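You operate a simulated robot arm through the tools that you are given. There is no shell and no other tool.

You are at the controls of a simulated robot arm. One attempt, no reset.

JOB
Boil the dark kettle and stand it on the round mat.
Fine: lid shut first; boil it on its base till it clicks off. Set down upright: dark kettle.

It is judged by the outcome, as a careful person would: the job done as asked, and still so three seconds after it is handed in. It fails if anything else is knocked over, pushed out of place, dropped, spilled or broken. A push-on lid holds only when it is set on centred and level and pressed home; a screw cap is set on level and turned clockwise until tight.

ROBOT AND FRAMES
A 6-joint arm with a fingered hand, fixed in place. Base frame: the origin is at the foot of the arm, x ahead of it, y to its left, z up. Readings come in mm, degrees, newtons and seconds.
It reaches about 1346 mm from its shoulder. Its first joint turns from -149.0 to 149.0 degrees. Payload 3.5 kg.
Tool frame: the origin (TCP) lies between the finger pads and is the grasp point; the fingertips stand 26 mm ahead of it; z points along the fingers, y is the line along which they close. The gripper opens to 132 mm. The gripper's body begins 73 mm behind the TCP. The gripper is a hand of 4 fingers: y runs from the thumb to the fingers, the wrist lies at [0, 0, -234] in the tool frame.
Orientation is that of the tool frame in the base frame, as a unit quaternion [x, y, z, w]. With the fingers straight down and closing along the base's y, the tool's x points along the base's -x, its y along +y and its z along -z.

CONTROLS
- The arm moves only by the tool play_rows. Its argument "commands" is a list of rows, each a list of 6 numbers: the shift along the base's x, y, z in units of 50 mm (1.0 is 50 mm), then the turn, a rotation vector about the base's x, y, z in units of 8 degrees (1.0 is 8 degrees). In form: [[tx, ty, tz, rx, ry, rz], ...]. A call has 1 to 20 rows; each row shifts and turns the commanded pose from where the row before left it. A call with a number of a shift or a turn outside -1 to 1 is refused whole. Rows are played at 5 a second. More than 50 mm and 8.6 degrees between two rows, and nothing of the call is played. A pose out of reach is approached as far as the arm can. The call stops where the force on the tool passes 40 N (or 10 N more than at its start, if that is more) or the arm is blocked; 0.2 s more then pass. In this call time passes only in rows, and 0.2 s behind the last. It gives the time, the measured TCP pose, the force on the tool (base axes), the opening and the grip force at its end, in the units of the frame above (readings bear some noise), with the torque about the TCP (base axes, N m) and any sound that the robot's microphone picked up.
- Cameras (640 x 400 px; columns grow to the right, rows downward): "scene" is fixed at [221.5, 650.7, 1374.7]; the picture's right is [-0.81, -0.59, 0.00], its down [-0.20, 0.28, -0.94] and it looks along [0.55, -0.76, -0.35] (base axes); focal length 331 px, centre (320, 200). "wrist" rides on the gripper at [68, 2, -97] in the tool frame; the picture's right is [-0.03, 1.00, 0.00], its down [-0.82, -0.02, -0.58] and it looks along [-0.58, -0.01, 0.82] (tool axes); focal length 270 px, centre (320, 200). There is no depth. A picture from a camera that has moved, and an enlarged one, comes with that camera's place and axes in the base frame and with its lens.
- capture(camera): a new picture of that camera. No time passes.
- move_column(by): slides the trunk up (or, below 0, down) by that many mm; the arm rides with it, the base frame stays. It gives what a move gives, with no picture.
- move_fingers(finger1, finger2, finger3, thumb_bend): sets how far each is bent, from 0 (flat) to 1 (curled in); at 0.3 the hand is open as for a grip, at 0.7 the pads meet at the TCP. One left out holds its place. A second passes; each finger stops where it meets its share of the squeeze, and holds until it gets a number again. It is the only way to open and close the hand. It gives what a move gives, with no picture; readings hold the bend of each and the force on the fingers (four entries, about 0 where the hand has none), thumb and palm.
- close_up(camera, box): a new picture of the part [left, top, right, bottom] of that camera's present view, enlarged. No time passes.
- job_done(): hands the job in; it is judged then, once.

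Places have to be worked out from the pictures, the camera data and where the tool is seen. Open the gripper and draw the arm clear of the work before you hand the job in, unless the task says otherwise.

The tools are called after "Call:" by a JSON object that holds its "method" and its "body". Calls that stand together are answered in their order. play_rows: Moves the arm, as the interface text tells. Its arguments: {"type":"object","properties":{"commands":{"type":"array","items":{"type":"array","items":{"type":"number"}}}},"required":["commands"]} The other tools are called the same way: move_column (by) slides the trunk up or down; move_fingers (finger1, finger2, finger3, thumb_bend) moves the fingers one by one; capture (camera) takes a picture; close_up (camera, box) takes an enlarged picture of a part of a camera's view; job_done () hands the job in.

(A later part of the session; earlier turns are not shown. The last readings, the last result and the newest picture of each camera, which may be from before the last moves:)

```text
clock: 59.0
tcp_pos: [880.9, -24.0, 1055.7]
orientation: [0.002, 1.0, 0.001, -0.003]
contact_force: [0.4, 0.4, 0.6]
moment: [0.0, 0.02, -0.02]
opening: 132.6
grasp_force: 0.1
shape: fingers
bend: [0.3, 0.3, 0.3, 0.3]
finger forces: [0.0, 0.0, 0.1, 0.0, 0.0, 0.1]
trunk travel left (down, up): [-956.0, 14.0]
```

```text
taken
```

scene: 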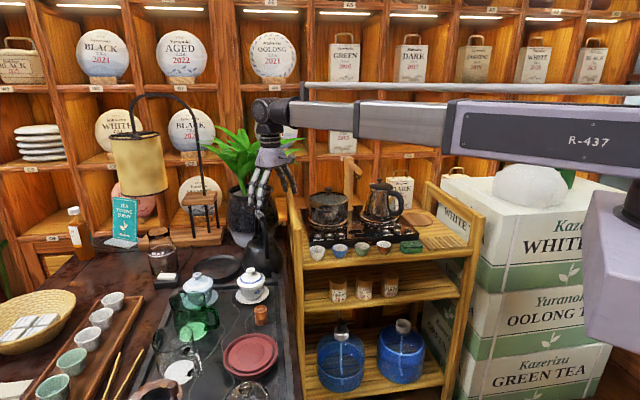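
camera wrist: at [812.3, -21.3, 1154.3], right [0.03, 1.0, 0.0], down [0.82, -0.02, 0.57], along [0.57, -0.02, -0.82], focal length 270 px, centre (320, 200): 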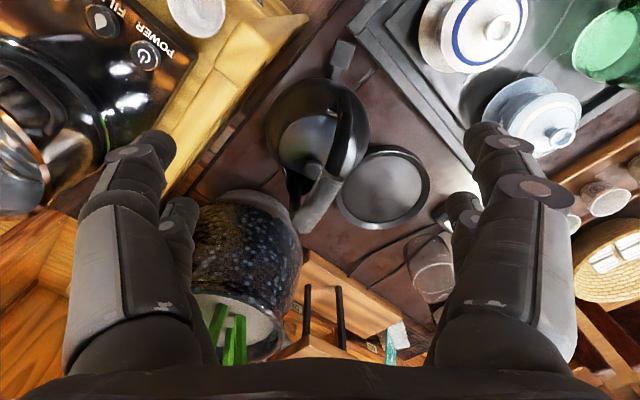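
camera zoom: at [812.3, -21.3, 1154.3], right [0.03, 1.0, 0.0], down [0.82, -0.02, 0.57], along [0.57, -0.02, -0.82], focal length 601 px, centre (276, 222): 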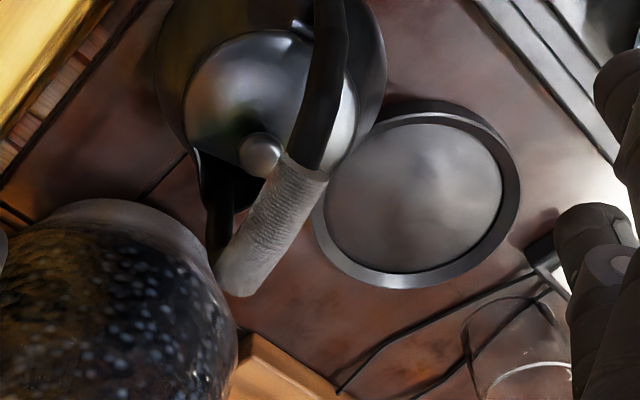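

From this view the grip runs (924,-15)→(975,-42), centre ≈ (949.5,-28), azimuth ≈ -28°; kettle centre ≈ (947,-24) and dish centre ≈ (1051,81). I align the hand over the grip.

Call:
{"method": "play_rows", "body": {"commands": [[0.34, -0.015, 0, 0, 0, -0.875], [0.34, -0.015, 0, 0, 0, -0.875], [0.34, -0.015, 0, 0, 0, -0.875], [0.34, -0.015, 0, 0, 0, -0.875]]}}

Call:
{"method": "move_column", "body": {"by": -40}}

Call:
{"method": "capture", "body": {"camera": "wrist"}}

Call:
{"method": "close_up", "body": {"camera": "scene", "box": [210, 150, 310, 290]}}

```text
clock: 60.0
tcp_pos: [950.4, -27.7, 1057.2]
orientation: [0.245, 0.97, 0.001, -0.004]
contact_force: [-0.2, -0.3, -0.7]
moment: [0.02, 0.01, 0.01]
opening: 132.6
grasp_force: 0.0
shape: fingers
bend: [0.3, 0.3, 0.3, 0.3]
finger forces: [0.0, 0.1, 0.0, 0.0, 0.0, 0.0]
trunk travel left (down, up): [-956.0, 14.0]
```

```text
clock: 60.8
tcp_pos: [948.5, -27.9, 1018.2]
orientation: [0.243, 0.97, 0.001, -0.003]
contact_force: [-0.2, -0.7, 0.2]
moment: [0.0, -0.01, -0.02]
opening: 132.5
grasp_force: 0.1
shape: fingers
bend: [0.3, 0.3, 0.3, 0.3]
finger forces: [0.0, 0.0, 0.0, 0.0, 0.0, 0.1]
trunk travel left (down, up): [-916.0, 54.0]
```

```text
taken
camera wrist: at [888.7, 6.8, 1114.8], right [0.49, 0.87, 0.0], down [0.71, -0.41, 0.57], along [0.5, -0.28, -0.82], focal length 270 px, centre (320, 200)
```

wrist: 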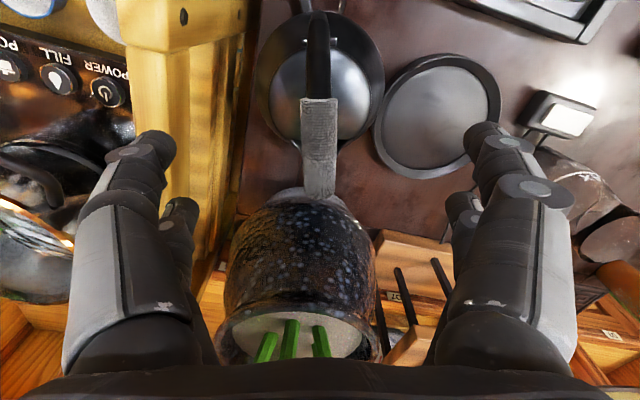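

```text
2.86 times, centred on (260, 220) of scene
camera zoom: at [221.5, 650.7, 1374.7], right [-0.81, -0.59, 0.0], down [-0.2, 0.28, -0.94], along [0.55, -0.76, -0.35], focal length 945 px, centre (491, 143)
```

zoom: 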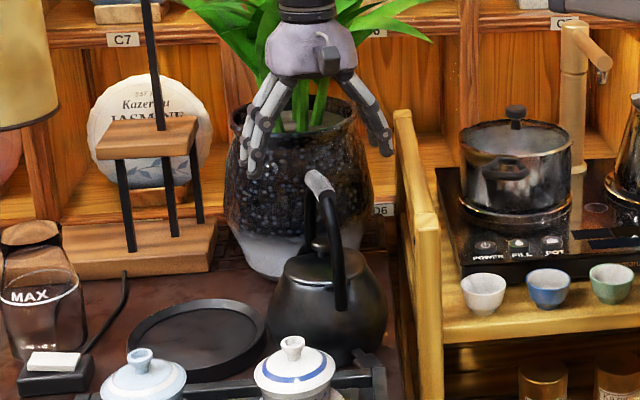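

The grip is aligned with the hand and centred. Since the cart rail is near the thumb's side, I narrow the hand before lowering further.

Call:
{"method": "move_fingers", "body": {"finger1": 0.47, "finger2": 0.47, "finger3": 0.47, "thumb_bend": 0.47}}

Call:
{"method": "move_column", "body": {"by": -30}}

Call:
{"method": "capture", "body": {"camera": "wrist"}}

Call:
{"method": "close_up", "body": {"camera": "scene", "box": [220, 170, 310, 260]}}

```text
clock: 61.8
tcp_pos: [949.0, -27.1, 1017.6]
orientation: [0.244, 0.97, 0.001, -0.004]
contact_force: [0.2, 0.3, 0.2]
moment: [-0.04, -0.02, -0.03]
opening: 76.5
grasp_force: 0.0
shape: fingers
bend: [0.47, 0.47, 0.47, 0.47]
finger forces: [0.1, 0.0, 0.0, 0.0, 0.0, 0.0]
trunk travel left (down, up): [-916.0, 54.0]
```

```text
clock: 62.6
tcp_pos: [949.1, -27.0, 986.3]
orientation: [0.243, 0.97, 0.001, -0.003]
contact_force: [0.6, -0.1, 0.3]
moment: [-0.02, -0.02, -0.03]
opening: 76.8
grasp_force: 0.0
shape: fingers
bend: [0.47, 0.47, 0.47, 0.47]
finger forces: [0.0, 0.0, 0.0, 0.0, 0.0, 0.1]
trunk travel left (down, up): [-886.0, 84.0]
```

```text
taken
camera wrist: at [888.7, 6.8, 1084.8], right [0.49, 0.87, 0.0], down [0.71, -0.41, 0.57], along [0.5, -0.28, -0.82], focal length 270 px, centre (320, 200)
```

wrist: 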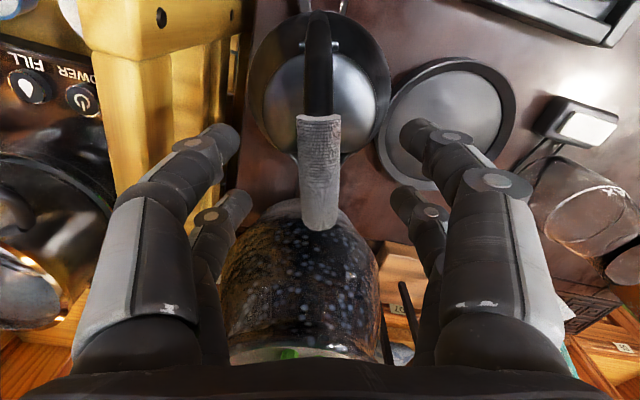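

```text
4.44 times, centred on (265, 215) of scene
camera zoom: at [221.5, 650.7, 1374.7], right [-0.81, -0.59, 0.0], down [-0.2, 0.28, -0.94], along [0.55, -0.76, -0.35], focal length 1470 px, centre (564, 133)
```

zoom: 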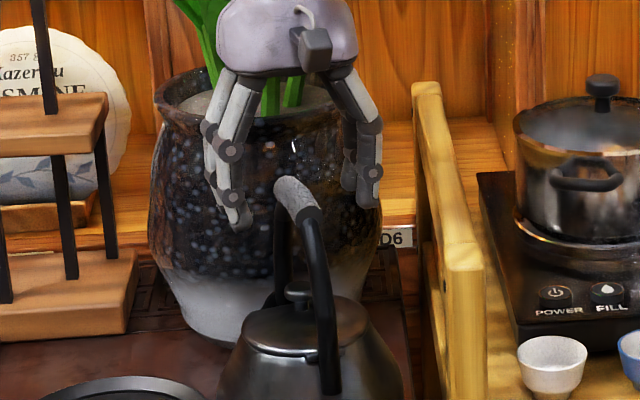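

Fingers straddle the grip evenly. I lower 24 mm more so the pads are at grip height, then check before closing.

Call:
{"method": "move_column", "body": {"by": -24}}

Call:
{"method": "capture", "body": {"camera": "wrist"}}

Call:
{"method": "close_up", "body": {"camera": "scene", "box": [220, 170, 310, 260]}}

```text
clock: 63.3
tcp_pos: [948.7, -27.2, 963.8]
orientation: [0.244, 0.97, 0.001, -0.004]
contact_force: [0.0, -0.7, -0.2]
moment: [-0.04, 0.02, 0.02]
opening: 76.6
grasp_force: 0.1
shape: fingers
bend: [0.47, 0.47, 0.47, 0.47]
finger forces: [0.0, 0.0, 0.0, 0.0, 0.0, 0.0]
trunk travel left (down, up): [-862.0, 108.0]
```

```text
taken
camera wrist: at [888.7, 6.8, 1060.8], right [0.49, 0.87, 0.0], down [0.71, -0.41, 0.57], along [0.5, -0.28, -0.82], focal length 270 px, centre (320, 200)
```

wrist: 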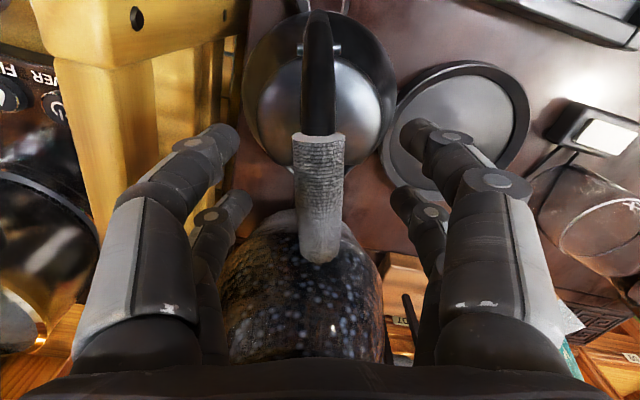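

```text
4.44 times, centred on (265, 215) of scene
camera zoom: at [221.5, 650.7, 1374.7], right [-0.81, -0.59, 0.0], down [-0.2, 0.28, -0.94], along [0.55, -0.76, -0.35], focal length 1470 px, centre (564, 133)
```

zoom: 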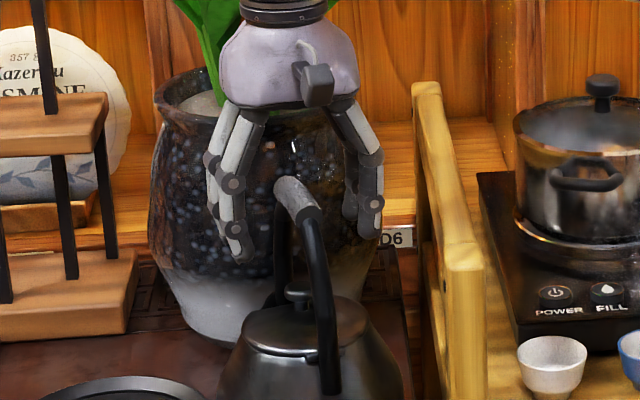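

The grip's centre sits exactly at the TCP in the picture. I close all four fingers.

Call:
{"method": "move_fingers", "body": {"finger1": 0.8, "finger2": 0.8, "finger3": 0.8, "thumb_bend": 0.8}}

Call:
{"method": "capture", "body": {"camera": "wrist"}}

```text
clock: 64.3
tcp_pos: [949.7, -28.3, 961.9]
orientation: [0.243, 0.97, 0.001, -0.003]
contact_force: [-0.4, -0.1, -11.1]
moment: [0.01, -0.01, -0.01]
opening: 0.2
grasp_force: 16.8
shape: fingers
bend: [0.73, 0.75, 0.76, 0.74]
finger forces: [8.6, 7.8, 8.8, 0.0, 8.7, 0.0]
trunk travel left (down, up): [-862.0, 108.0]
```

```text
taken
camera wrist: at [889.7, 6.8, 1059.9], right [0.49, 0.87, 0.0], down [0.71, -0.41, 0.57], along [0.5, -0.28, -0.82], focal length 270 px, centre (320, 200)
```

wrist: 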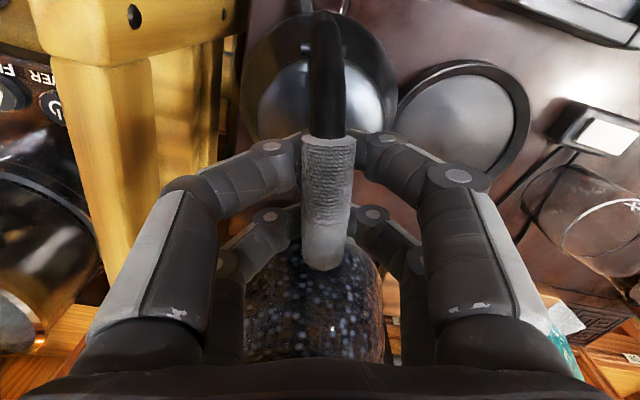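

Fingers have closed around/under the grip (8–9 N each, net pull on the handle). I test with a small 12 mm lift and look.

Call:
{"method": "move_column", "body": {"by": 12}}

Call:
{"method": "capture", "body": {"camera": "wrist"}}

Call:
{"method": "close_up", "body": {"camera": "scene", "box": [220, 180, 310, 290]}}

```text
clock: 64.9
tcp_pos: [949.6, -27.7, 975.3]
orientation: [0.244, 0.97, 0.001, -0.003]
contact_force: [-0.2, 0.7, -10.7]
moment: [0.03, -0.02, 0.0]
opening: 0.0
grasp_force: 16.5
shape: fingers
bend: [0.73, 0.75, 0.76, 0.74]
finger forces: [8.6, 7.8, 8.8, 0.0, 8.6, 0.0]
trunk travel left (down, up): [-874.0, 96.0]
```

```text
taken
camera wrist: at [889.8, 6.8, 1071.8], right [0.49, 0.87, 0.0], down [0.71, -0.41, 0.57], along [0.5, -0.28, -0.82], focal length 270 px, centre (320, 200)
```

wrist: 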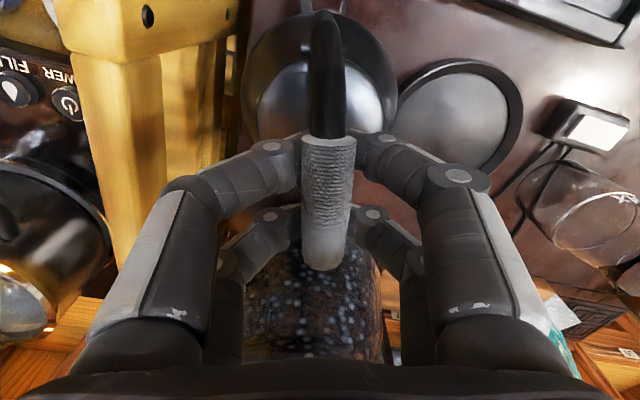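

```text
3.64 times, centred on (265, 235) of scene
camera zoom: at [221.5, 650.7, 1374.7], right [-0.81, -0.59, 0.0], down [-0.2, 0.28, -0.94], along [0.55, -0.76, -0.35], focal length 1203 px, centre (520, 73)
```

zoom: 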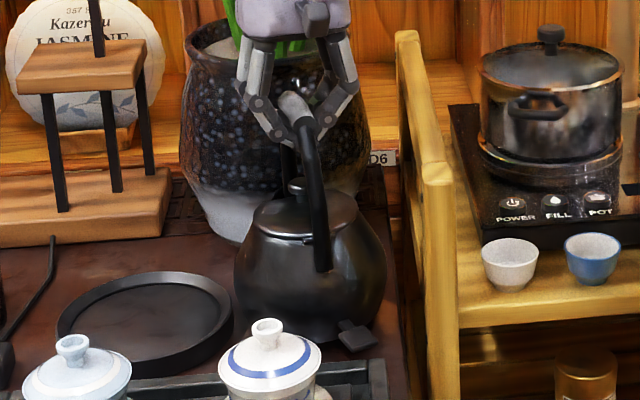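

The kettle hangs securely (≈11 N) and the table beneath it is bare, so the black dish is its base. I lift 38 mm more and carry it slowly over the dish.

Call:
{"method": "move_column", "body": {"by": 38}}

Call:
{"method": "play_rows", "body": {"commands": [[0.13, 0.13, 0, 0, 0, 0], [0.2, 0.2, 0, 0, 0, 0], [0.25, 0.25, 0, 0, 0, 0], [0.25, 0.25, 0, 0, 0, 0], [0.25, 0.25, 0, 0, 0, 0], [0.25, 0.25, 0, 0, 0, 0], [0.25, 0.25, 0, 0, 0, 0], [0.2, 0.2, 0, 0, 0, 0], [0.2, 0.2, 0, 0, 0, 0], [0.1, 0.12, 0, 0, 0, 0], [0, 0, 0, 0, 0, 0], [0, 0, 0, 0, 0, 0]]}}

Call:
{"method": "capture", "body": {"camera": "wrist"}}

Call:
{"method": "close_up", "body": {"camera": "scene", "box": [190, 190, 290, 290]}}

```text
clock: 65.7
tcp_pos: [949.7, -27.8, 1012.0]
orientation: [0.243, 0.97, 0.001, -0.004]
contact_force: [1.7, -0.8, -11.1]
moment: [-0.05, -0.01, 0.02]
opening: 0.0
grasp_force: 17.1
shape: fingers
bend: [0.73, 0.75, 0.76, 0.75]
finger forces: [8.7, 7.7, 8.8, 0.0, 8.9, 0.1]
trunk travel left (down, up): [-912.0, 58.0]
```

```text
clock: 68.3
tcp_pos: [1053.8, 78.4, 1011.4]
orientation: [0.243, 0.97, 0.001, -0.004]
contact_force: [0.7, 0.0, -9.6]
moment: [-0.03, 0.0, 0.01]
opening: 0.0
grasp_force: 16.8
shape: fingers
bend: [0.73, 0.76, 0.76, 0.75]
finger forces: [8.1, 8.3, 9.3, 0.1, 8.3, 0.0]
trunk travel left (down, up): [-912.0, 58.0]
```

```text
taken
camera wrist: at [993.4, 112.3, 1109.8], right [0.49, 0.87, 0.0], down [0.71, -0.41, 0.57], along [0.5, -0.28, -0.82], focal length 270 px, centre (320, 200)
```

wrist: 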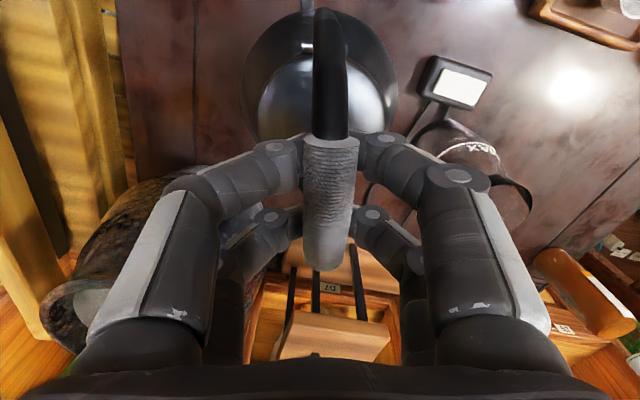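

```text
4.00 times, centred on (240, 240) of scene
camera zoom: at [221.5, 650.7, 1374.7], right [-0.81, -0.59, 0.0], down [-0.2, 0.28, -0.94], along [0.55, -0.76, -0.35], focal length 1323 px, centre (640, 40)
```

zoom: 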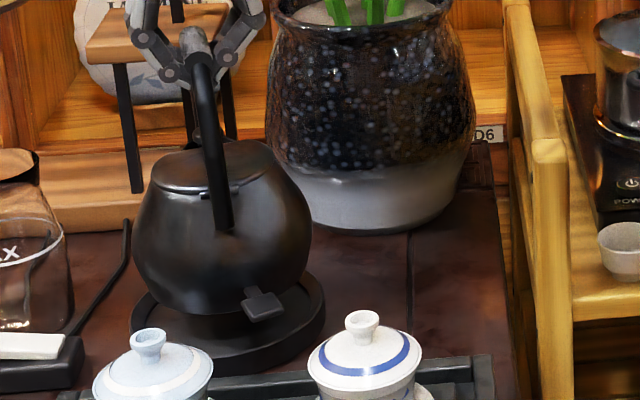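

The kettle hangs above the dish. I enlarge to check its level and its centring over the dish.

Call:
{"method": "close_up", "body": {"camera": "scene", "box": [215, 220, 275, 290]}}

Call:
{"method": "close_up", "body": {"camera": "wrist", "box": [200, 0, 460, 180]}}

```text
5.71 times, centred on (245, 255) of scene
camera zoom: at [221.5, 650.7, 1374.7], right [-0.81, -0.59, 0.0], down [-0.2, 0.28, -0.94], along [0.55, -0.76, -0.35], focal length 1890 px, centre (749, -114)
```

zoom: 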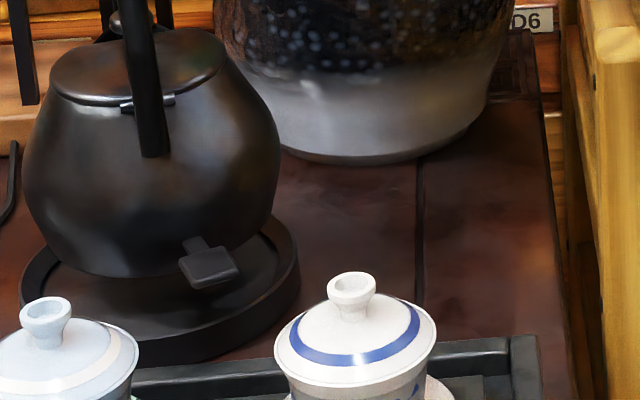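

```text
2.22 times, centred on (330, 90) of wrist
camera zoom: at [993.4, 112.3, 1109.8], right [0.49, 0.87, 0.0], down [0.71, -0.41, 0.57], along [0.5, -0.28, -0.82], focal length 601 px, centre (298, 444)
```

zoom: 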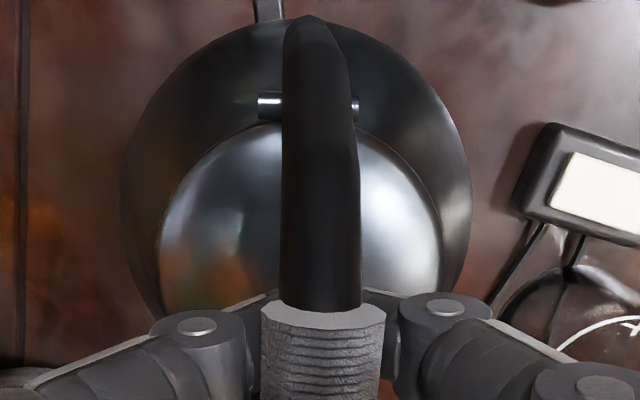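

The kettle hangs nearly level and, by both cameras, within a few mm of the dish centre. I lower it 28 mm (still above the rim) and re-check the centring.

Call:
{"method": "move_column", "body": {"by": -28}}

Call:
{"method": "close_up", "body": {"camera": "scene", "box": [210, 215, 280, 285]}}

Call:
{"method": "capture", "body": {"camera": "wrist"}}

```text
clock: 69.0
tcp_pos: [1054.7, 77.8, 984.5]
orientation: [0.244, 0.97, 0.002, -0.003]
contact_force: [-0.4, -0.7, -11.2]
moment: [0.01, 0.0, 0.03]
opening: 0.0
grasp_force: 17.0
shape: fingers
bend: [0.74, 0.76, 0.77, 0.75]
finger forces: [7.7, 8.3, 9.7, 0.0, 8.4, 0.0]
trunk travel left (down, up): [-884.0, 86.0]
```

```text
5.71 times, centred on (245, 250) of scene
camera zoom: at [221.5, 650.7, 1374.7], right [-0.81, -0.59, 0.0], down [-0.2, 0.28, -0.94], along [0.55, -0.76, -0.35], focal length 1890 px, centre (749, -86)
```

zoom: 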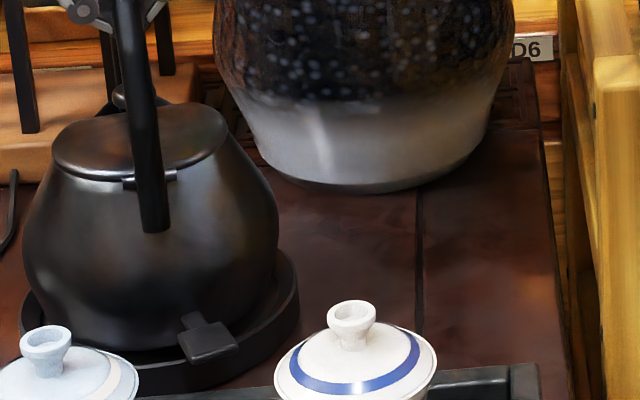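

```text
taken
camera wrist: at [993.3, 112.3, 1081.8], right [0.49, 0.87, 0.0], down [0.71, -0.41, 0.57], along [0.5, -0.28, -0.82], focal length 270 px, centre (320, 200)
```

wrist: 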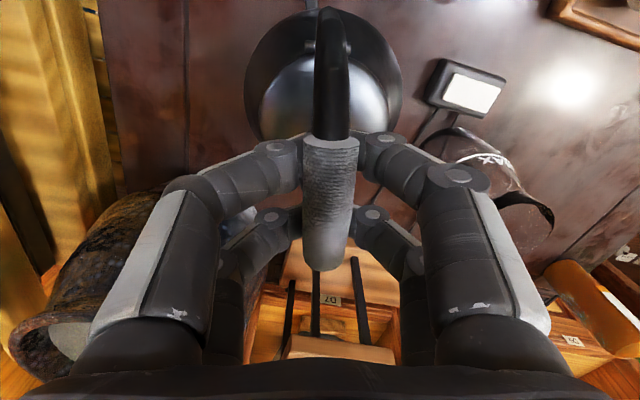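

Laterally the kettle is within ~2 mm of the dish centre, and triangulation agrees in depth. I lower in small steps, watching the load.

Call:
{"method": "move_column", "body": {"by": -6}}

Call:
{"method": "move_column", "body": {"by": -4}}

Call:
{"method": "move_column", "body": {"by": -3}}

```text
clock: 69.6
tcp_pos: [1053.5, 78.4, 977.9]
orientation: [0.243, 0.97, 0.001, -0.003]
contact_force: [0.4, -0.1, -10.5]
moment: [0.05, -0.03, 0.01]
opening: 0.0
grasp_force: 8.0
shape: fingers
bend: [0.74, 0.76, 0.77, 0.75]
finger forces: [8.0, 0.1, 0.0, 0.1, 8.4, 0.0]
trunk travel left (down, up): [-878.0, 92.0]
```

```text
clock: 70.1
tcp_pos: [1053.6, 78.2, 975.4]
orientation: [0.244, 0.97, 0.001, -0.003]
contact_force: [0.2, 1.4, -10.0]
moment: [0.0, 0.03, 0.0]
opening: 0.0
grasp_force: 7.8
shape: fingers
bend: [0.74, 0.76, 0.77, 0.75]
finger forces: [7.7, 0.0, 0.0, 0.1, 8.2, 0.1]
trunk travel left (down, up): [-874.0, 96.0]
```

```text
clock: 70.6
tcp_pos: [1054.0, 77.3, 971.8]
orientation: [0.243, 0.97, 0.001, -0.003]
contact_force: [2.4, -0.9, -1.7]
moment: [0.02, -0.01, -0.01]
opening: 0.1
grasp_force: 0.2
shape: fingers
bend: [0.74, 0.76, 0.77, 0.76]
finger forces: [0.1, 0.0, 0.1, 0.0, 0.0, 0.1]
trunk travel left (down, up): [-871.0, 99.0]
```

The weight came off at TCP z ≈ 972. I inspect how the kettle sits in the dish.

Call:
{"method": "close_up", "body": {"camera": "scene", "box": [210, 215, 280, 285]}}

Call:
{"method": "close_up", "body": {"camera": "wrist", "box": [200, 0, 460, 180]}}

```text
5.71 times, centred on (245, 250) of scene
camera zoom: at [221.5, 650.7, 1374.7], right [-0.81, -0.59, 0.0], down [-0.2, 0.28, -0.94], along [0.55, -0.76, -0.35], focal length 1890 px, centre (749, -86)
```

zoom: 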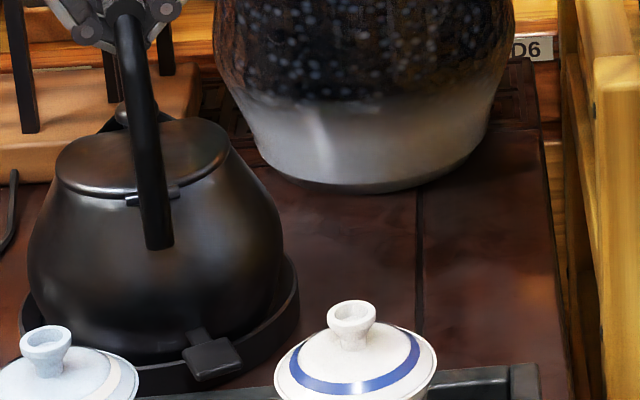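

```text
2.22 times, centred on (330, 90) of wrist
camera zoom: at [993.1, 112.0, 1069.4], right [0.49, 0.87, 0.0], down [0.71, -0.41, 0.57], along [0.5, -0.28, -0.82], focal length 601 px, centre (298, 444)
```

zoom: 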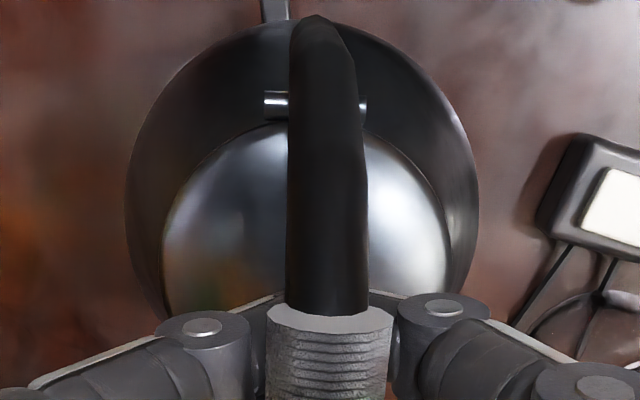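

The kettle shifted ~3 mm toward the dish centre as it settled, so it seems to have seated itself. I lower 4 mm more to free the grip, then open the fingers partly.

Call:
{"method": "move_column", "body": {"by": -4}}

Call:
{"method": "move_fingers", "body": {"finger1": 0.5, "finger2": 0.5, "finger3": 0.5, "thumb_bend": 0.5}}

Call:
{"method": "close_up", "body": {"camera": "scene", "box": [210, 215, 280, 285]}}

Call:
{"method": "capture", "body": {"camera": "wrist"}}

```text
clock: 71.2
tcp_pos: [1052.8, 77.3, 967.5]
orientation: [0.244, 0.97, 0.001, -0.004]
contact_force: [0.9, -1.5, -0.3]
moment: [0.02, -0.03, 0.01]
opening: 0.0
grasp_force: 0.1
shape: fingers
bend: [0.74, 0.76, 0.77, 0.77]
finger forces: [0.0, 0.1, 0.0, 0.0, 0.0, 0.1]
trunk travel left (down, up): [-867.0, 103.0]
```

```text
clock: 72.2
tcp_pos: [1052.8, 79.5, 967.4]
orientation: [0.244, 0.97, 0.001, -0.004]
contact_force: [0.5, 0.3, 0.2]
moment: [-0.02, 0.0, -0.01]
opening: 65.2
grasp_force: 0.2
shape: fingers
bend: [0.5, 0.5, 0.5, 0.5]
finger forces: [0.1, 0.0, 0.0, 0.0, 0.1, 0.1]
trunk travel left (down, up): [-867.0, 103.0]
```

```text
5.71 times, centred on (245, 250) of scene
camera zoom: at [221.5, 650.7, 1374.7], right [-0.81, -0.59, 0.0], down [-0.2, 0.28, -0.94], along [0.55, -0.76, -0.35], focal length 1890 px, centre (749, -86)
```

zoom: 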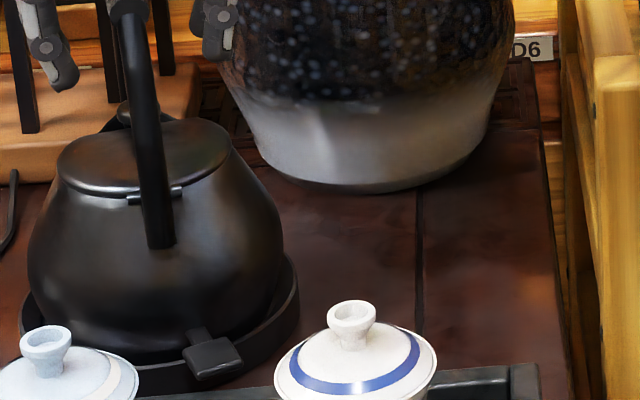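

```text
taken
camera wrist: at [992.5, 112.2, 1065.7], right [0.49, 0.87, 0.0], down [0.71, -0.41, 0.57], along [0.5, -0.28, -0.82], focal length 270 px, centre (320, 200)
```

wrist: 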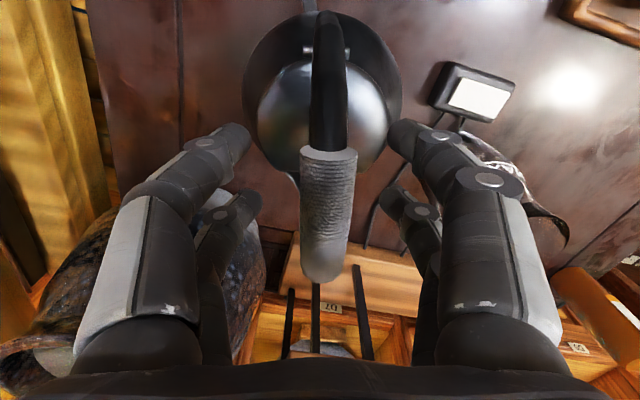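

The kettle stands free on the dish. I rise clear of the handle, then move to the table-side spot (920,40), turned to -45°, from where finger1 can press the lever between the gaiwans and the kettle.

Call:
{"method": "move_column", "body": {"by": 92}}

Call:
{"method": "play_rows", "body": {"commands": [[-0.5, -0.1, 0, 0, 0, -0.7], [-0.6, -0.1, 0, 0, 0, -0.7], [-0.7, -0.1, 0, 0, 0, -0.7], [-0.5, -0.15, 0, 0, 0, 0], [-0.35, -0.35, 0, 0, 0, 0]]}}

Call:
{"method": "move_fingers", "body": {"finger1": 0.3, "finger2": 1.0, "finger3": 0.3, "thumb_bend": 1.0}}

Call:
{"method": "capture", "body": {"camera": "wrist"}}

Call:
{"method": "close_up", "body": {"camera": "scene", "box": [180, 150, 310, 300]}}

```text
clock: 73.4
tcp_pos: [1052.0, 78.8, 1059.5]
orientation: [0.243, 0.97, 0.001, -0.005]
contact_force: [0.3, -0.2, -0.2]
moment: [-0.03, 0.0, -0.02]
opening: 65.3
grasp_force: 0.1
shape: fingers
bend: [0.5, 0.5, 0.5, 0.5]
finger forces: [0.0, 0.0, 0.0, 0.0, 0.0, 0.1]
trunk travel left (down, up): [-959.0, 11.0]
```

```text
clock: 74.6
tcp_pos: [919.8, 39.5, 1061.1]
orientation: [0.382, 0.924, 0.002, -0.003]
contact_force: [0.4, -1.0, -1.0]
moment: [0.02, 0.02, 0.01]
opening: 65.4
grasp_force: 0.2
shape: fingers
bend: [0.5, 0.5, 0.5, 0.5]
finger forces: [0.0, 0.0, 0.1, 0.1, 0.1, 0.1]
trunk travel left (down, up): [-959.0, 11.0]
```

```text
clock: 75.6
tcp_pos: [920.1, 39.3, 1060.2]
orientation: [0.383, 0.924, 0.001, -0.003]
contact_force: [0.9, -0.4, -0.2]
moment: [-0.01, 0.0, 0.0]
opening: 45.6
grasp_force: 0.0
shape: fingers
bend: [0.3, 1.0, 0.3, 1.0]
finger forces: [0.0, 0.0, 0.0, 0.0, 0.0, 0.0]
trunk travel left (down, up): [-959.0, 11.0]
```

```text
taken
camera wrist: at [871.7, 88.5, 1157.7], right [0.72, 0.69, 0.0], down [0.57, -0.59, 0.57], along [0.39, -0.41, -0.82], focal length 270 px, centre (320, 200)
```

wrist: 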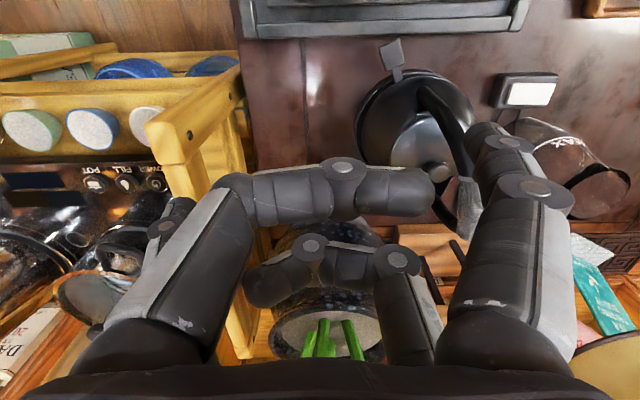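

```text
2.67 times, centred on (245, 225) of scene
camera zoom: at [221.5, 650.7, 1374.7], right [-0.81, -0.59, 0.0], down [-0.2, 0.28, -0.94], along [0.55, -0.76, -0.35], focal length 882 px, centre (520, 133)
```

zoom: 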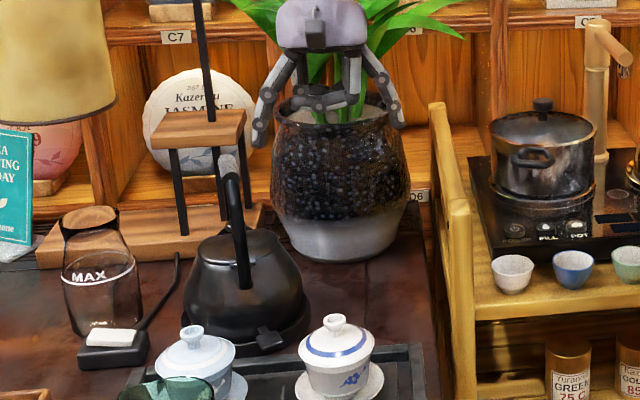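

I enlarge the wrist view around kettle, dish and lever to check seating and locate the lever.

Call:
{"method": "close_up", "body": {"camera": "wrist", "box": [330, 20, 510, 190]}}

Call:
{"method": "close_up", "body": {"camera": "scene", "box": [210, 215, 280, 285]}}

```text
2.35 times, centred on (420, 105) of wrist
camera zoom: at [871.7, 88.5, 1157.7], right [0.72, 0.69, 0.0], down [0.57, -0.59, 0.57], along [0.39, -0.41, -0.82], focal length 636 px, centre (85, 424)
```

zoom: 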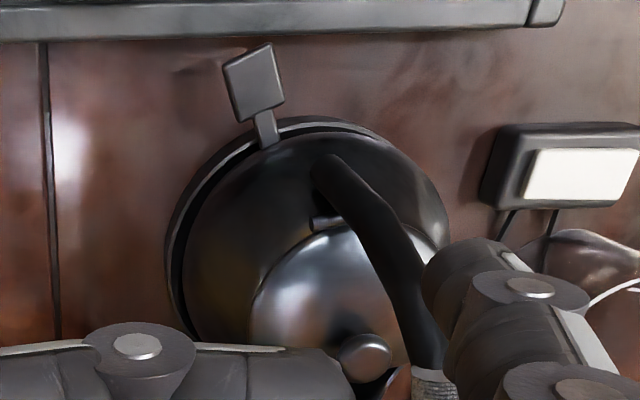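

```text
5.71 times, centred on (245, 250) of scene
camera zoom: at [221.5, 650.7, 1374.7], right [-0.81, -0.59, 0.0], down [-0.2, 0.28, -0.94], along [0.55, -0.76, -0.35], focal length 1890 px, centre (749, -86)
```

zoom: 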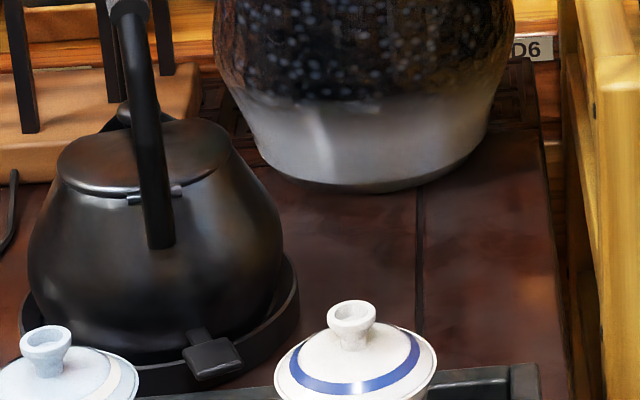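

Kettle is seated in the dish; lever centre now ≈ (961,118,791). I shift 6 mm in y and lower finger1 to just above the paddle.

Call:
{"method": "play_rows", "body": {"commands": [[0.01, 0.11, 0, 0, 0, 0]]}}

Call:
{"method": "move_column", "body": {"by": -150}}

Call:
{"method": "capture", "body": {"camera": "wrist"}}

Call:
{"method": "close_up", "body": {"camera": "scene", "box": [190, 180, 310, 300]}}

```text
clock: 76.0
tcp_pos: [922.1, 44.1, 1059.6]
orientation: [0.382, 0.924, 0.001, -0.003]
contact_force: [0.4, 0.2, -0.2]
moment: [-0.04, -0.03, 0.01]
opening: 45.4
grasp_force: 0.1
shape: fingers
bend: [0.3, 1.0, 0.3, 1.0]
finger forces: [0.0, 0.0, 0.0, 0.0, 0.1, 0.1]
trunk travel left (down, up): [-959.0, 11.0]
```

```text
clock: 77.8
tcp_pos: [921.0, 43.5, 910.0]
orientation: [0.382, 0.924, 0.001, -0.003]
contact_force: [0.6, -0.6, 0.3]
moment: [0.04, 0.02, -0.01]
opening: 45.4
grasp_force: 0.0
shape: fingers
bend: [0.3, 1.0, 0.3, 1.0]
finger forces: [0.0, 0.0, 0.0, 0.0, 0.1, 0.1]
trunk travel left (down, up): [-809.0, 161.0]
```

```text
taken
camera wrist: at [872.9, 93.4, 1007.8], right [0.72, 0.69, 0.0], down [0.57, -0.59, 0.57], along [0.39, -0.41, -0.82], focal length 270 px, centre (320, 200)
```

wrist: 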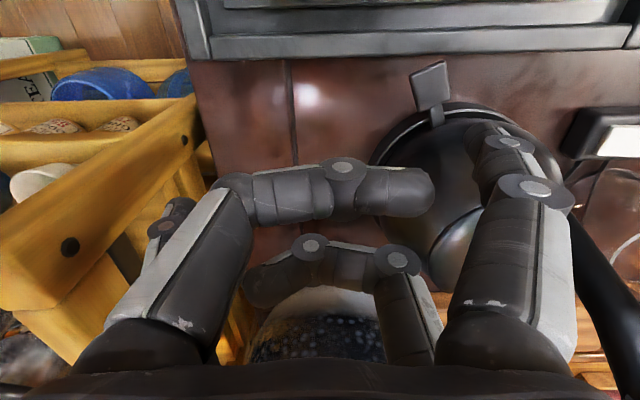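

```text
3.33 times, centred on (250, 240) of scene
camera zoom: at [221.5, 650.7, 1374.7], right [-0.81, -0.59, 0.0], down [-0.2, 0.28, -0.94], along [0.55, -0.76, -0.35], focal length 1102 px, centre (553, 67)
```

zoom: 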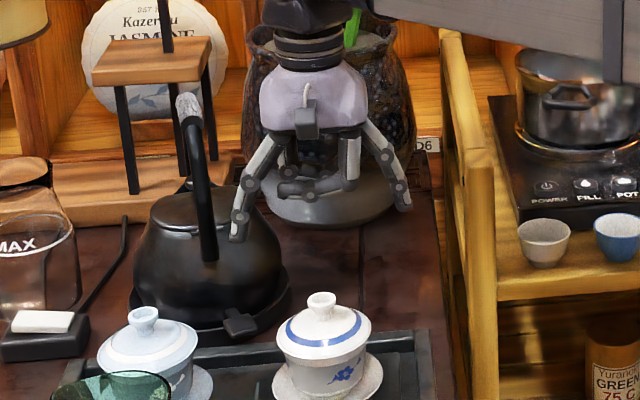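

Projection says the lever will lie right under finger1's tip. I lower 78 mm to just above it.

Call:
{"method": "move_column", "body": {"by": -78}}

Call:
{"method": "capture", "body": {"camera": "wrist"}}

Call:
{"method": "close_up", "body": {"camera": "scene", "box": [210, 210, 300, 300]}}

```text
clock: 78.9
tcp_pos: [920.9, 44.4, 832.7]
orientation: [0.382, 0.924, 0.001, -0.004]
contact_force: [-0.1, -0.2, -0.5]
moment: [0.02, -0.01, 0.0]
opening: 45.3
grasp_force: 0.0
shape: fingers
bend: [0.3, 1.0, 0.3, 1.0]
finger forces: [0.0, 0.1, 0.0, 0.0, 0.1, 0.0]
trunk travel left (down, up): [-731.0, 239.0]
```

```text
taken
camera wrist: at [872.9, 93.3, 929.8], right [0.72, 0.69, 0.0], down [0.57, -0.59, 0.57], along [0.39, -0.41, -0.82], focal length 270 px, centre (320, 200)
```

wrist: 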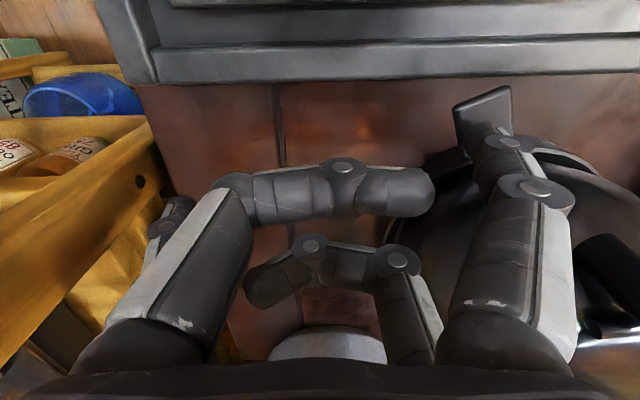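

```text
4.44 times, centred on (255, 255) of scene
camera zoom: at [221.5, 650.7, 1374.7], right [-0.81, -0.59, 0.0], down [-0.2, 0.28, -0.94], along [0.55, -0.76, -0.35], focal length 1470 px, centre (609, -44)
```

zoom: 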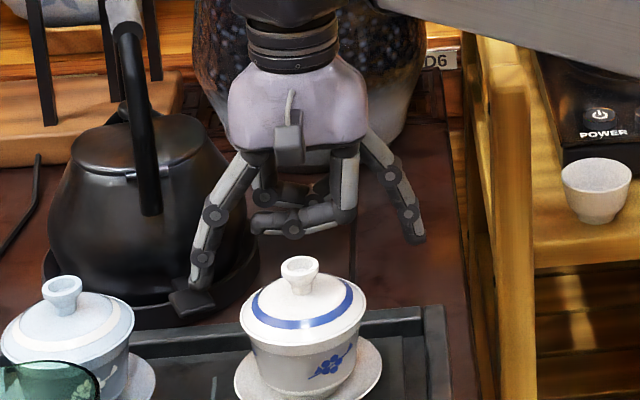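

Finger1's tip is right above the paddle. I press down: 20 mm, then small steps.

Call:
{"method": "move_column", "body": {"by": -20}}

Call:
{"method": "move_column", "body": {"by": -4}}

Call:
{"method": "move_column", "body": {"by": -3}}

Call:
{"method": "close_up", "body": {"camera": "scene", "box": [230, 250, 270, 286]}}

```text
clock: 79.6
tcp_pos: [919.4, 42.4, 812.2]
orientation: [0.383, 0.924, 0.003, -0.003]
contact_force: [-4.0, -2.5, 12.1]
moment: [0.8, -0.53, 0.2]
opening: 47.7
grasp_force: 6.0
shape: fingers
bend: [0.28, 1.0, 0.3, 1.0]
finger forces: [12.2, 0.0, 0.1, 0.0, 0.1, 0.0]
trunk travel left (down, up): [-711.0, 259.0]
```

```text
clock: 80.1
tcp_pos: [919.6, 43.5, 808.8]
orientation: [0.382, 0.924, 0.002, -0.003]
contact_force: [-7.1, -0.1, 16.6]
moment: [1.22, -0.74, 0.46]
opening: 49.3
grasp_force: 8.6
shape: fingers
bend: [0.25, 1.0, 0.3, 1.0]
finger forces: [17.9, 0.0, 0.0, 0.0, 0.1, 0.0]
trunk travel left (down, up): [-707.0, 263.0]
```

```text
clock: 80.7
tcp_pos: [918.7, 44.1, 806.8]
orientation: [0.382, 0.924, 0.003, -0.003]
contact_force: [-9.7, 2.9, 15.9]
moment: [1.23, -0.69, 0.89]
opening: 50.0
grasp_force: 9.8
shape: fingers
bend: [0.24, 1.0, 0.3, 1.0]
finger forces: [18.4, 0.0, 0.0, 0.1, 0.1, 0.0]
trunk travel left (down, up): [-704.0, 266.0]
```

```text
11.11 times, centred on (250, 268) of scene
camera zoom: at [221.5, 650.7, 1374.7], right [-0.81, -0.59, 0.0], down [-0.2, 0.28, -0.94], along [0.55, -0.76, -0.35], focal length 3675 px, centre (1098, -556)
```

zoom: 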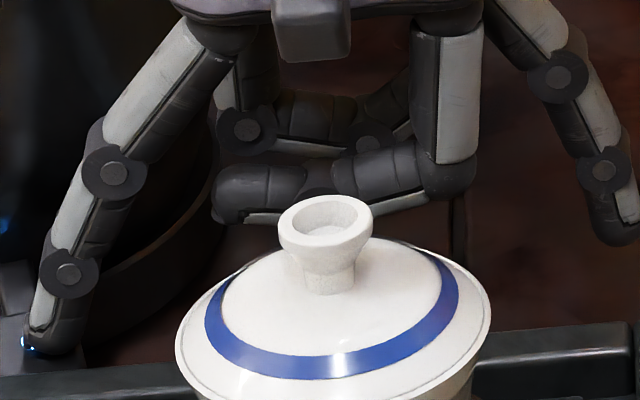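

A blue light has come on at the lever/kettle: it is switched on now. I lift the finger off and look.

Call:
{"method": "move_column", "body": {"by": 50}}

Call:
{"method": "close_up", "body": {"camera": "scene", "box": [210, 215, 280, 285]}}

Call:
{"method": "close_up", "body": {"camera": "wrist", "box": [380, 40, 640, 240]}}

Call:
{"method": "play_rows", "body": {"commands": [[0, 0, 0, 0, 0, 0], [0, 0, 0, 0, 0, 0], [0, 0, 0, 0, 0, 0]]}}

```text
clock: 81.6
tcp_pos: [920.8, 43.7, 854.9]
orientation: [0.382, 0.924, 0.002, -0.003]
contact_force: [0.2, -0.3, -0.5]
moment: [0.0, 0.0, 0.0]
opening: 46.1
grasp_force: 0.1
shape: fingers
bend: [0.3, 1.0, 0.3, 1.0]
finger forces: [0.0, 0.1, 0.0, 0.0, 0.0, 0.0]
trunk travel left (down, up): [-754.0, 216.0]
```

```text
5.71 times, centred on (245, 250) of scene
camera zoom: at [221.5, 650.7, 1374.7], right [-0.81, -0.59, 0.0], down [-0.2, 0.28, -0.94], along [0.55, -0.76, -0.35], focal length 1890 px, centre (749, -86)
```

zoom: 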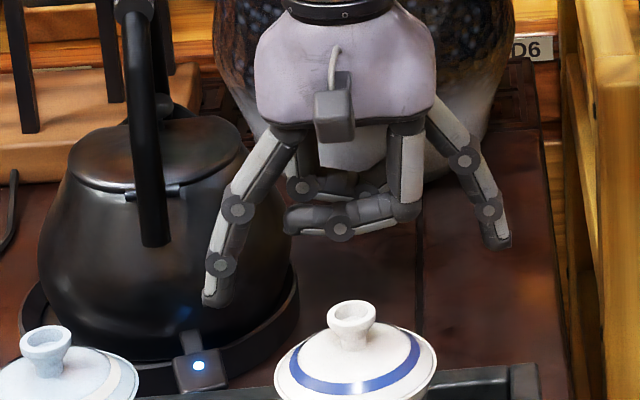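

```text
2.00 times, centred on (510, 140) of wrist
camera zoom: at [873.2, 93.3, 952.6], right [0.72, 0.69, 0.0], down [0.57, -0.59, 0.57], along [0.39, -0.41, -0.82], focal length 541 px, centre (-60, 320)
```

zoom: 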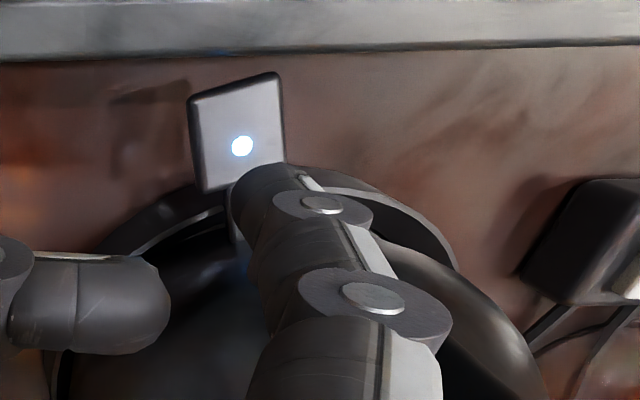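

```text
clock: 82.4
tcp_pos: [920.6, 43.3, 855.9]
orientation: [0.383, 0.924, 0.002, -0.003]
contact_force: [0.0, 0.2, 0.1]
moment: [0.02, -0.01, 0.0]
opening: 45.8
grasp_force: 0.0
shape: fingers
bend: [0.3, 1.0, 0.3, 1.0]
finger forces: [0.0, 0.0, 0.0, 0.1, 0.0, 0.0]
trunk travel left (down, up): [-754.0, 216.0]
```

The lever is held down with a blue light: boiling has started. I withdraw upward and use the waiting time to look at the mat on the cart, listening for the click.

Call:
{"method": "move_column", "body": {"by": 205}}

Call:
{"method": "move_fingers", "body": {"finger1": 0.3, "finger2": 0.3, "finger3": 0.3, "thumb_bend": 0.3}}

Call:
{"method": "close_up", "body": {"camera": "scene", "box": [210, 195, 290, 285]}}

Call:
{"method": "capture", "body": {"camera": "wrist"}}

```text
clock: 84.6
tcp_pos: [919.9, 43.8, 1059.5]
orientation: [0.383, 0.924, 0.002, -0.003]
contact_force: [0.0, 0.0, -1.5]
moment: [0.01, 0.01, -0.02]
opening: 45.9
grasp_force: 0.1
shape: fingers
bend: [0.3, 1.0, 0.3, 1.0]
finger forces: [0.0, 0.1, 0.1, 0.1, 0.1, 0.0]
trunk travel left (down, up): [-959.0, 11.0]
```

```text
clock: 85.6
tcp_pos: [920.0, 44.1, 1060.0]
orientation: [0.382, 0.924, 0.001, -0.004]
contact_force: [0.1, 0.1, -0.9]
moment: [-0.01, 0.01, 0.0]
opening: 133.3
grasp_force: 0.0
shape: fingers
bend: [0.3, 0.3, 0.3, 0.3]
finger forces: [0.0, 0.1, 0.1, 0.1, 0.0, 0.0]
trunk travel left (down, up): [-959.0, 11.0]
```

```text
4.44 times, centred on (250, 240) of scene
camera zoom: at [221.5, 650.7, 1374.7], right [-0.81, -0.59, 0.0], down [-0.2, 0.28, -0.94], along [0.55, -0.76, -0.35], focal length 1470 px, centre (631, 22)
```

zoom: 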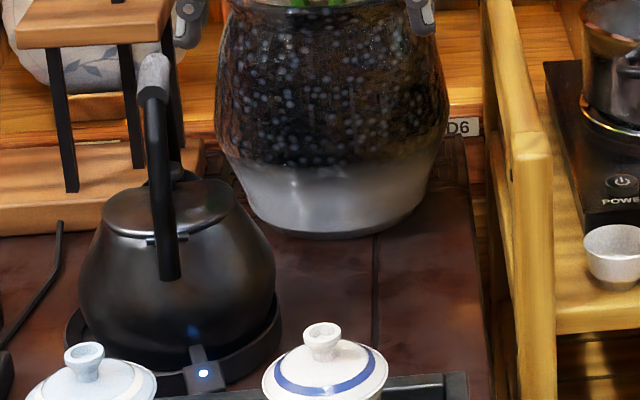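

```text
taken
camera wrist: at [873.0, 93.4, 1157.7], right [0.72, 0.69, 0.0], down [0.57, -0.59, 0.57], along [0.39, -0.41, -0.82], focal length 270 px, centre (320, 200)
```

wrist: 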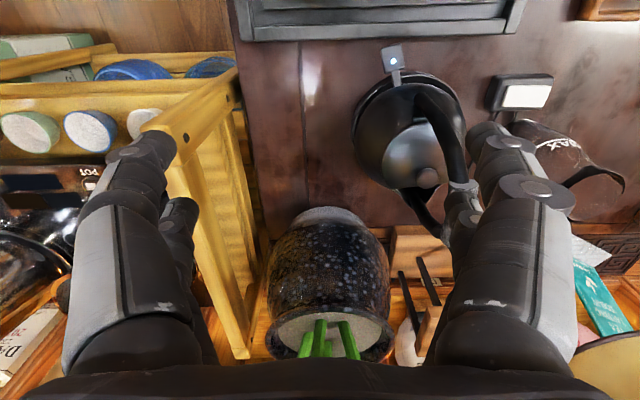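

The light stays on. I check in close-up whether the kettle is still level and inside the dish after the press.

Call:
{"method": "close_up", "body": {"camera": "scene", "box": [210, 220, 270, 290]}}

Call:
{"method": "close_up", "body": {"camera": "wrist", "box": [330, 30, 510, 200]}}

Call:
{"method": "play_rows", "body": {"commands": [[0, 0, 0, 0, 0, 0], [0, 0, 0, 0, 0, 0], [0, 0, 0, 0, 0, 0], [0, 0, 0, 0, 0, 0], [0, 0, 0, 0, 0, 0], [0, 0, 0, 0, 0, 0], [0, 0, 0, 0, 0, 0], [0, 0, 0, 0, 0, 0], [0, 0, 0, 0, 0, 0], [0, 0, 0, 0, 0, 0]]}}

```text
5.71 times, centred on (240, 255) of scene
camera zoom: at [221.5, 650.7, 1374.7], right [-0.81, -0.59, 0.0], down [-0.2, 0.28, -0.94], along [0.55, -0.76, -0.35], focal length 1890 px, centre (777, -114)
```

zoom: 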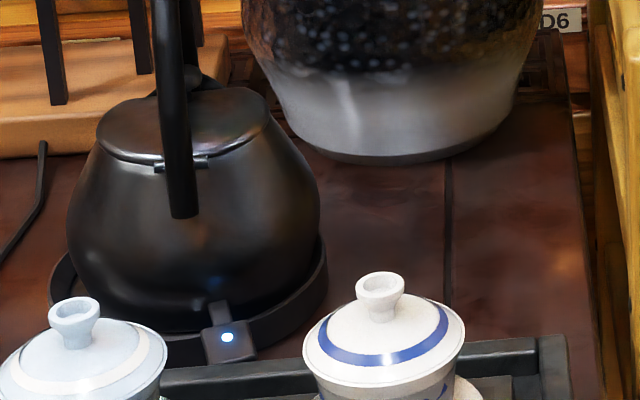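

```text
2.35 times, centred on (420, 115) of wrist
camera zoom: at [873.0, 93.4, 1157.7], right [0.72, 0.69, 0.0], down [0.57, -0.59, 0.57], along [0.39, -0.41, -0.82], focal length 636 px, centre (85, 400)
```

zoom: 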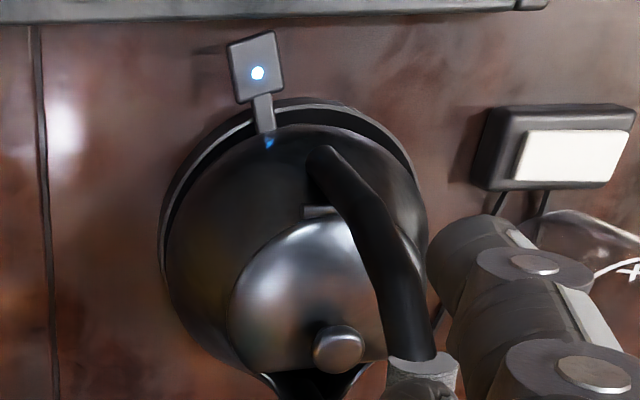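

```text
clock: 87.8
tcp_pos: [920.7, 43.5, 1059.0]
orientation: [0.383, 0.924, 0.001, -0.003]
contact_force: [-1.0, -0.2, 0.0]
moment: [-0.03, 0.01, 0.02]
opening: 133.3
grasp_force: 0.0
shape: fingers
bend: [0.3, 0.3, 0.3, 0.3]
finger forces: [0.1, 0.1, 0.0, 0.0, 0.0, 0.1]
trunk travel left (down, up): [-959.0, 11.0]
```

Kettle is within the dish and heating. While it boils I move the empty hand high (z 1060) toward the cart to get a good look at the mat.

Call:
{"method": "play_rows", "body": {"commands": [[-0.54, -0.89, 0, 0, 0, 0], [-0.54, -0.89, 0, 0, 0, 0], [-0.54, -0.89, 0, 0, 0, 0], [-0.54, -0.89, 0, 0, 0, 0], [-0.54, -0.89, 0, 0, 0, 0], [-0.54, -0.89, 0, 0, 0, 0], [-0.54, -0.89, 0, 0, 0, 0], [-0.54, -0.89, 0, 0, 0, 0], [-0.54, -0.89, 0, 0, 0, 0], [-0.54, -0.89, 0, 0, 0, 0], [-0.54, -0.89, 0, 0, 0, 0], [-0.54, -0.89, 0, 0, 0, 0], [-0.54, -0.89, 0, 0, 0, 0], [-0.54, -0.89, 0, 0, 0, 0]]}}

Call:
{"method": "capture", "body": {"camera": "wrist"}}

Call:
{"method": "capture", "body": {"camera": "scene"}}

```text
refused: row 1 steps farther than a row can; nothing moved
```

```text
taken
camera wrist: at [872.9, 93.4, 1157.7], right [0.72, 0.69, 0.0], down [0.57, -0.59, 0.57], along [0.39, -0.41, -0.82], focal length 270 px, centre (320, 200)
```

wrist: 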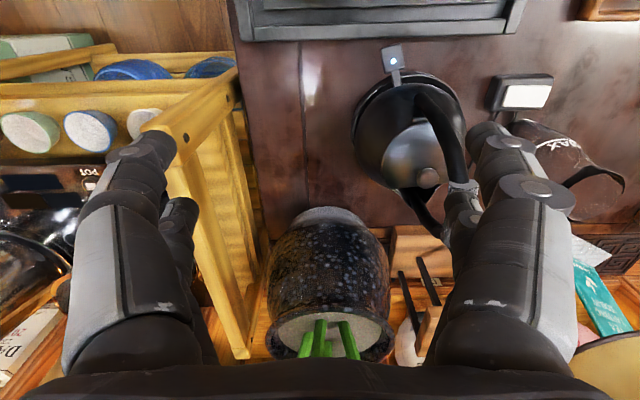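

```text
taken
```

scene: 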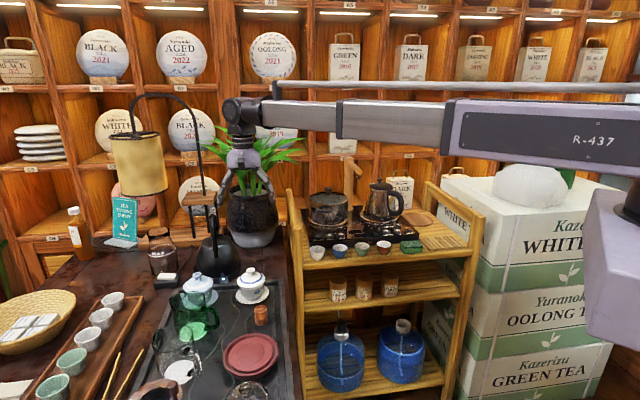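

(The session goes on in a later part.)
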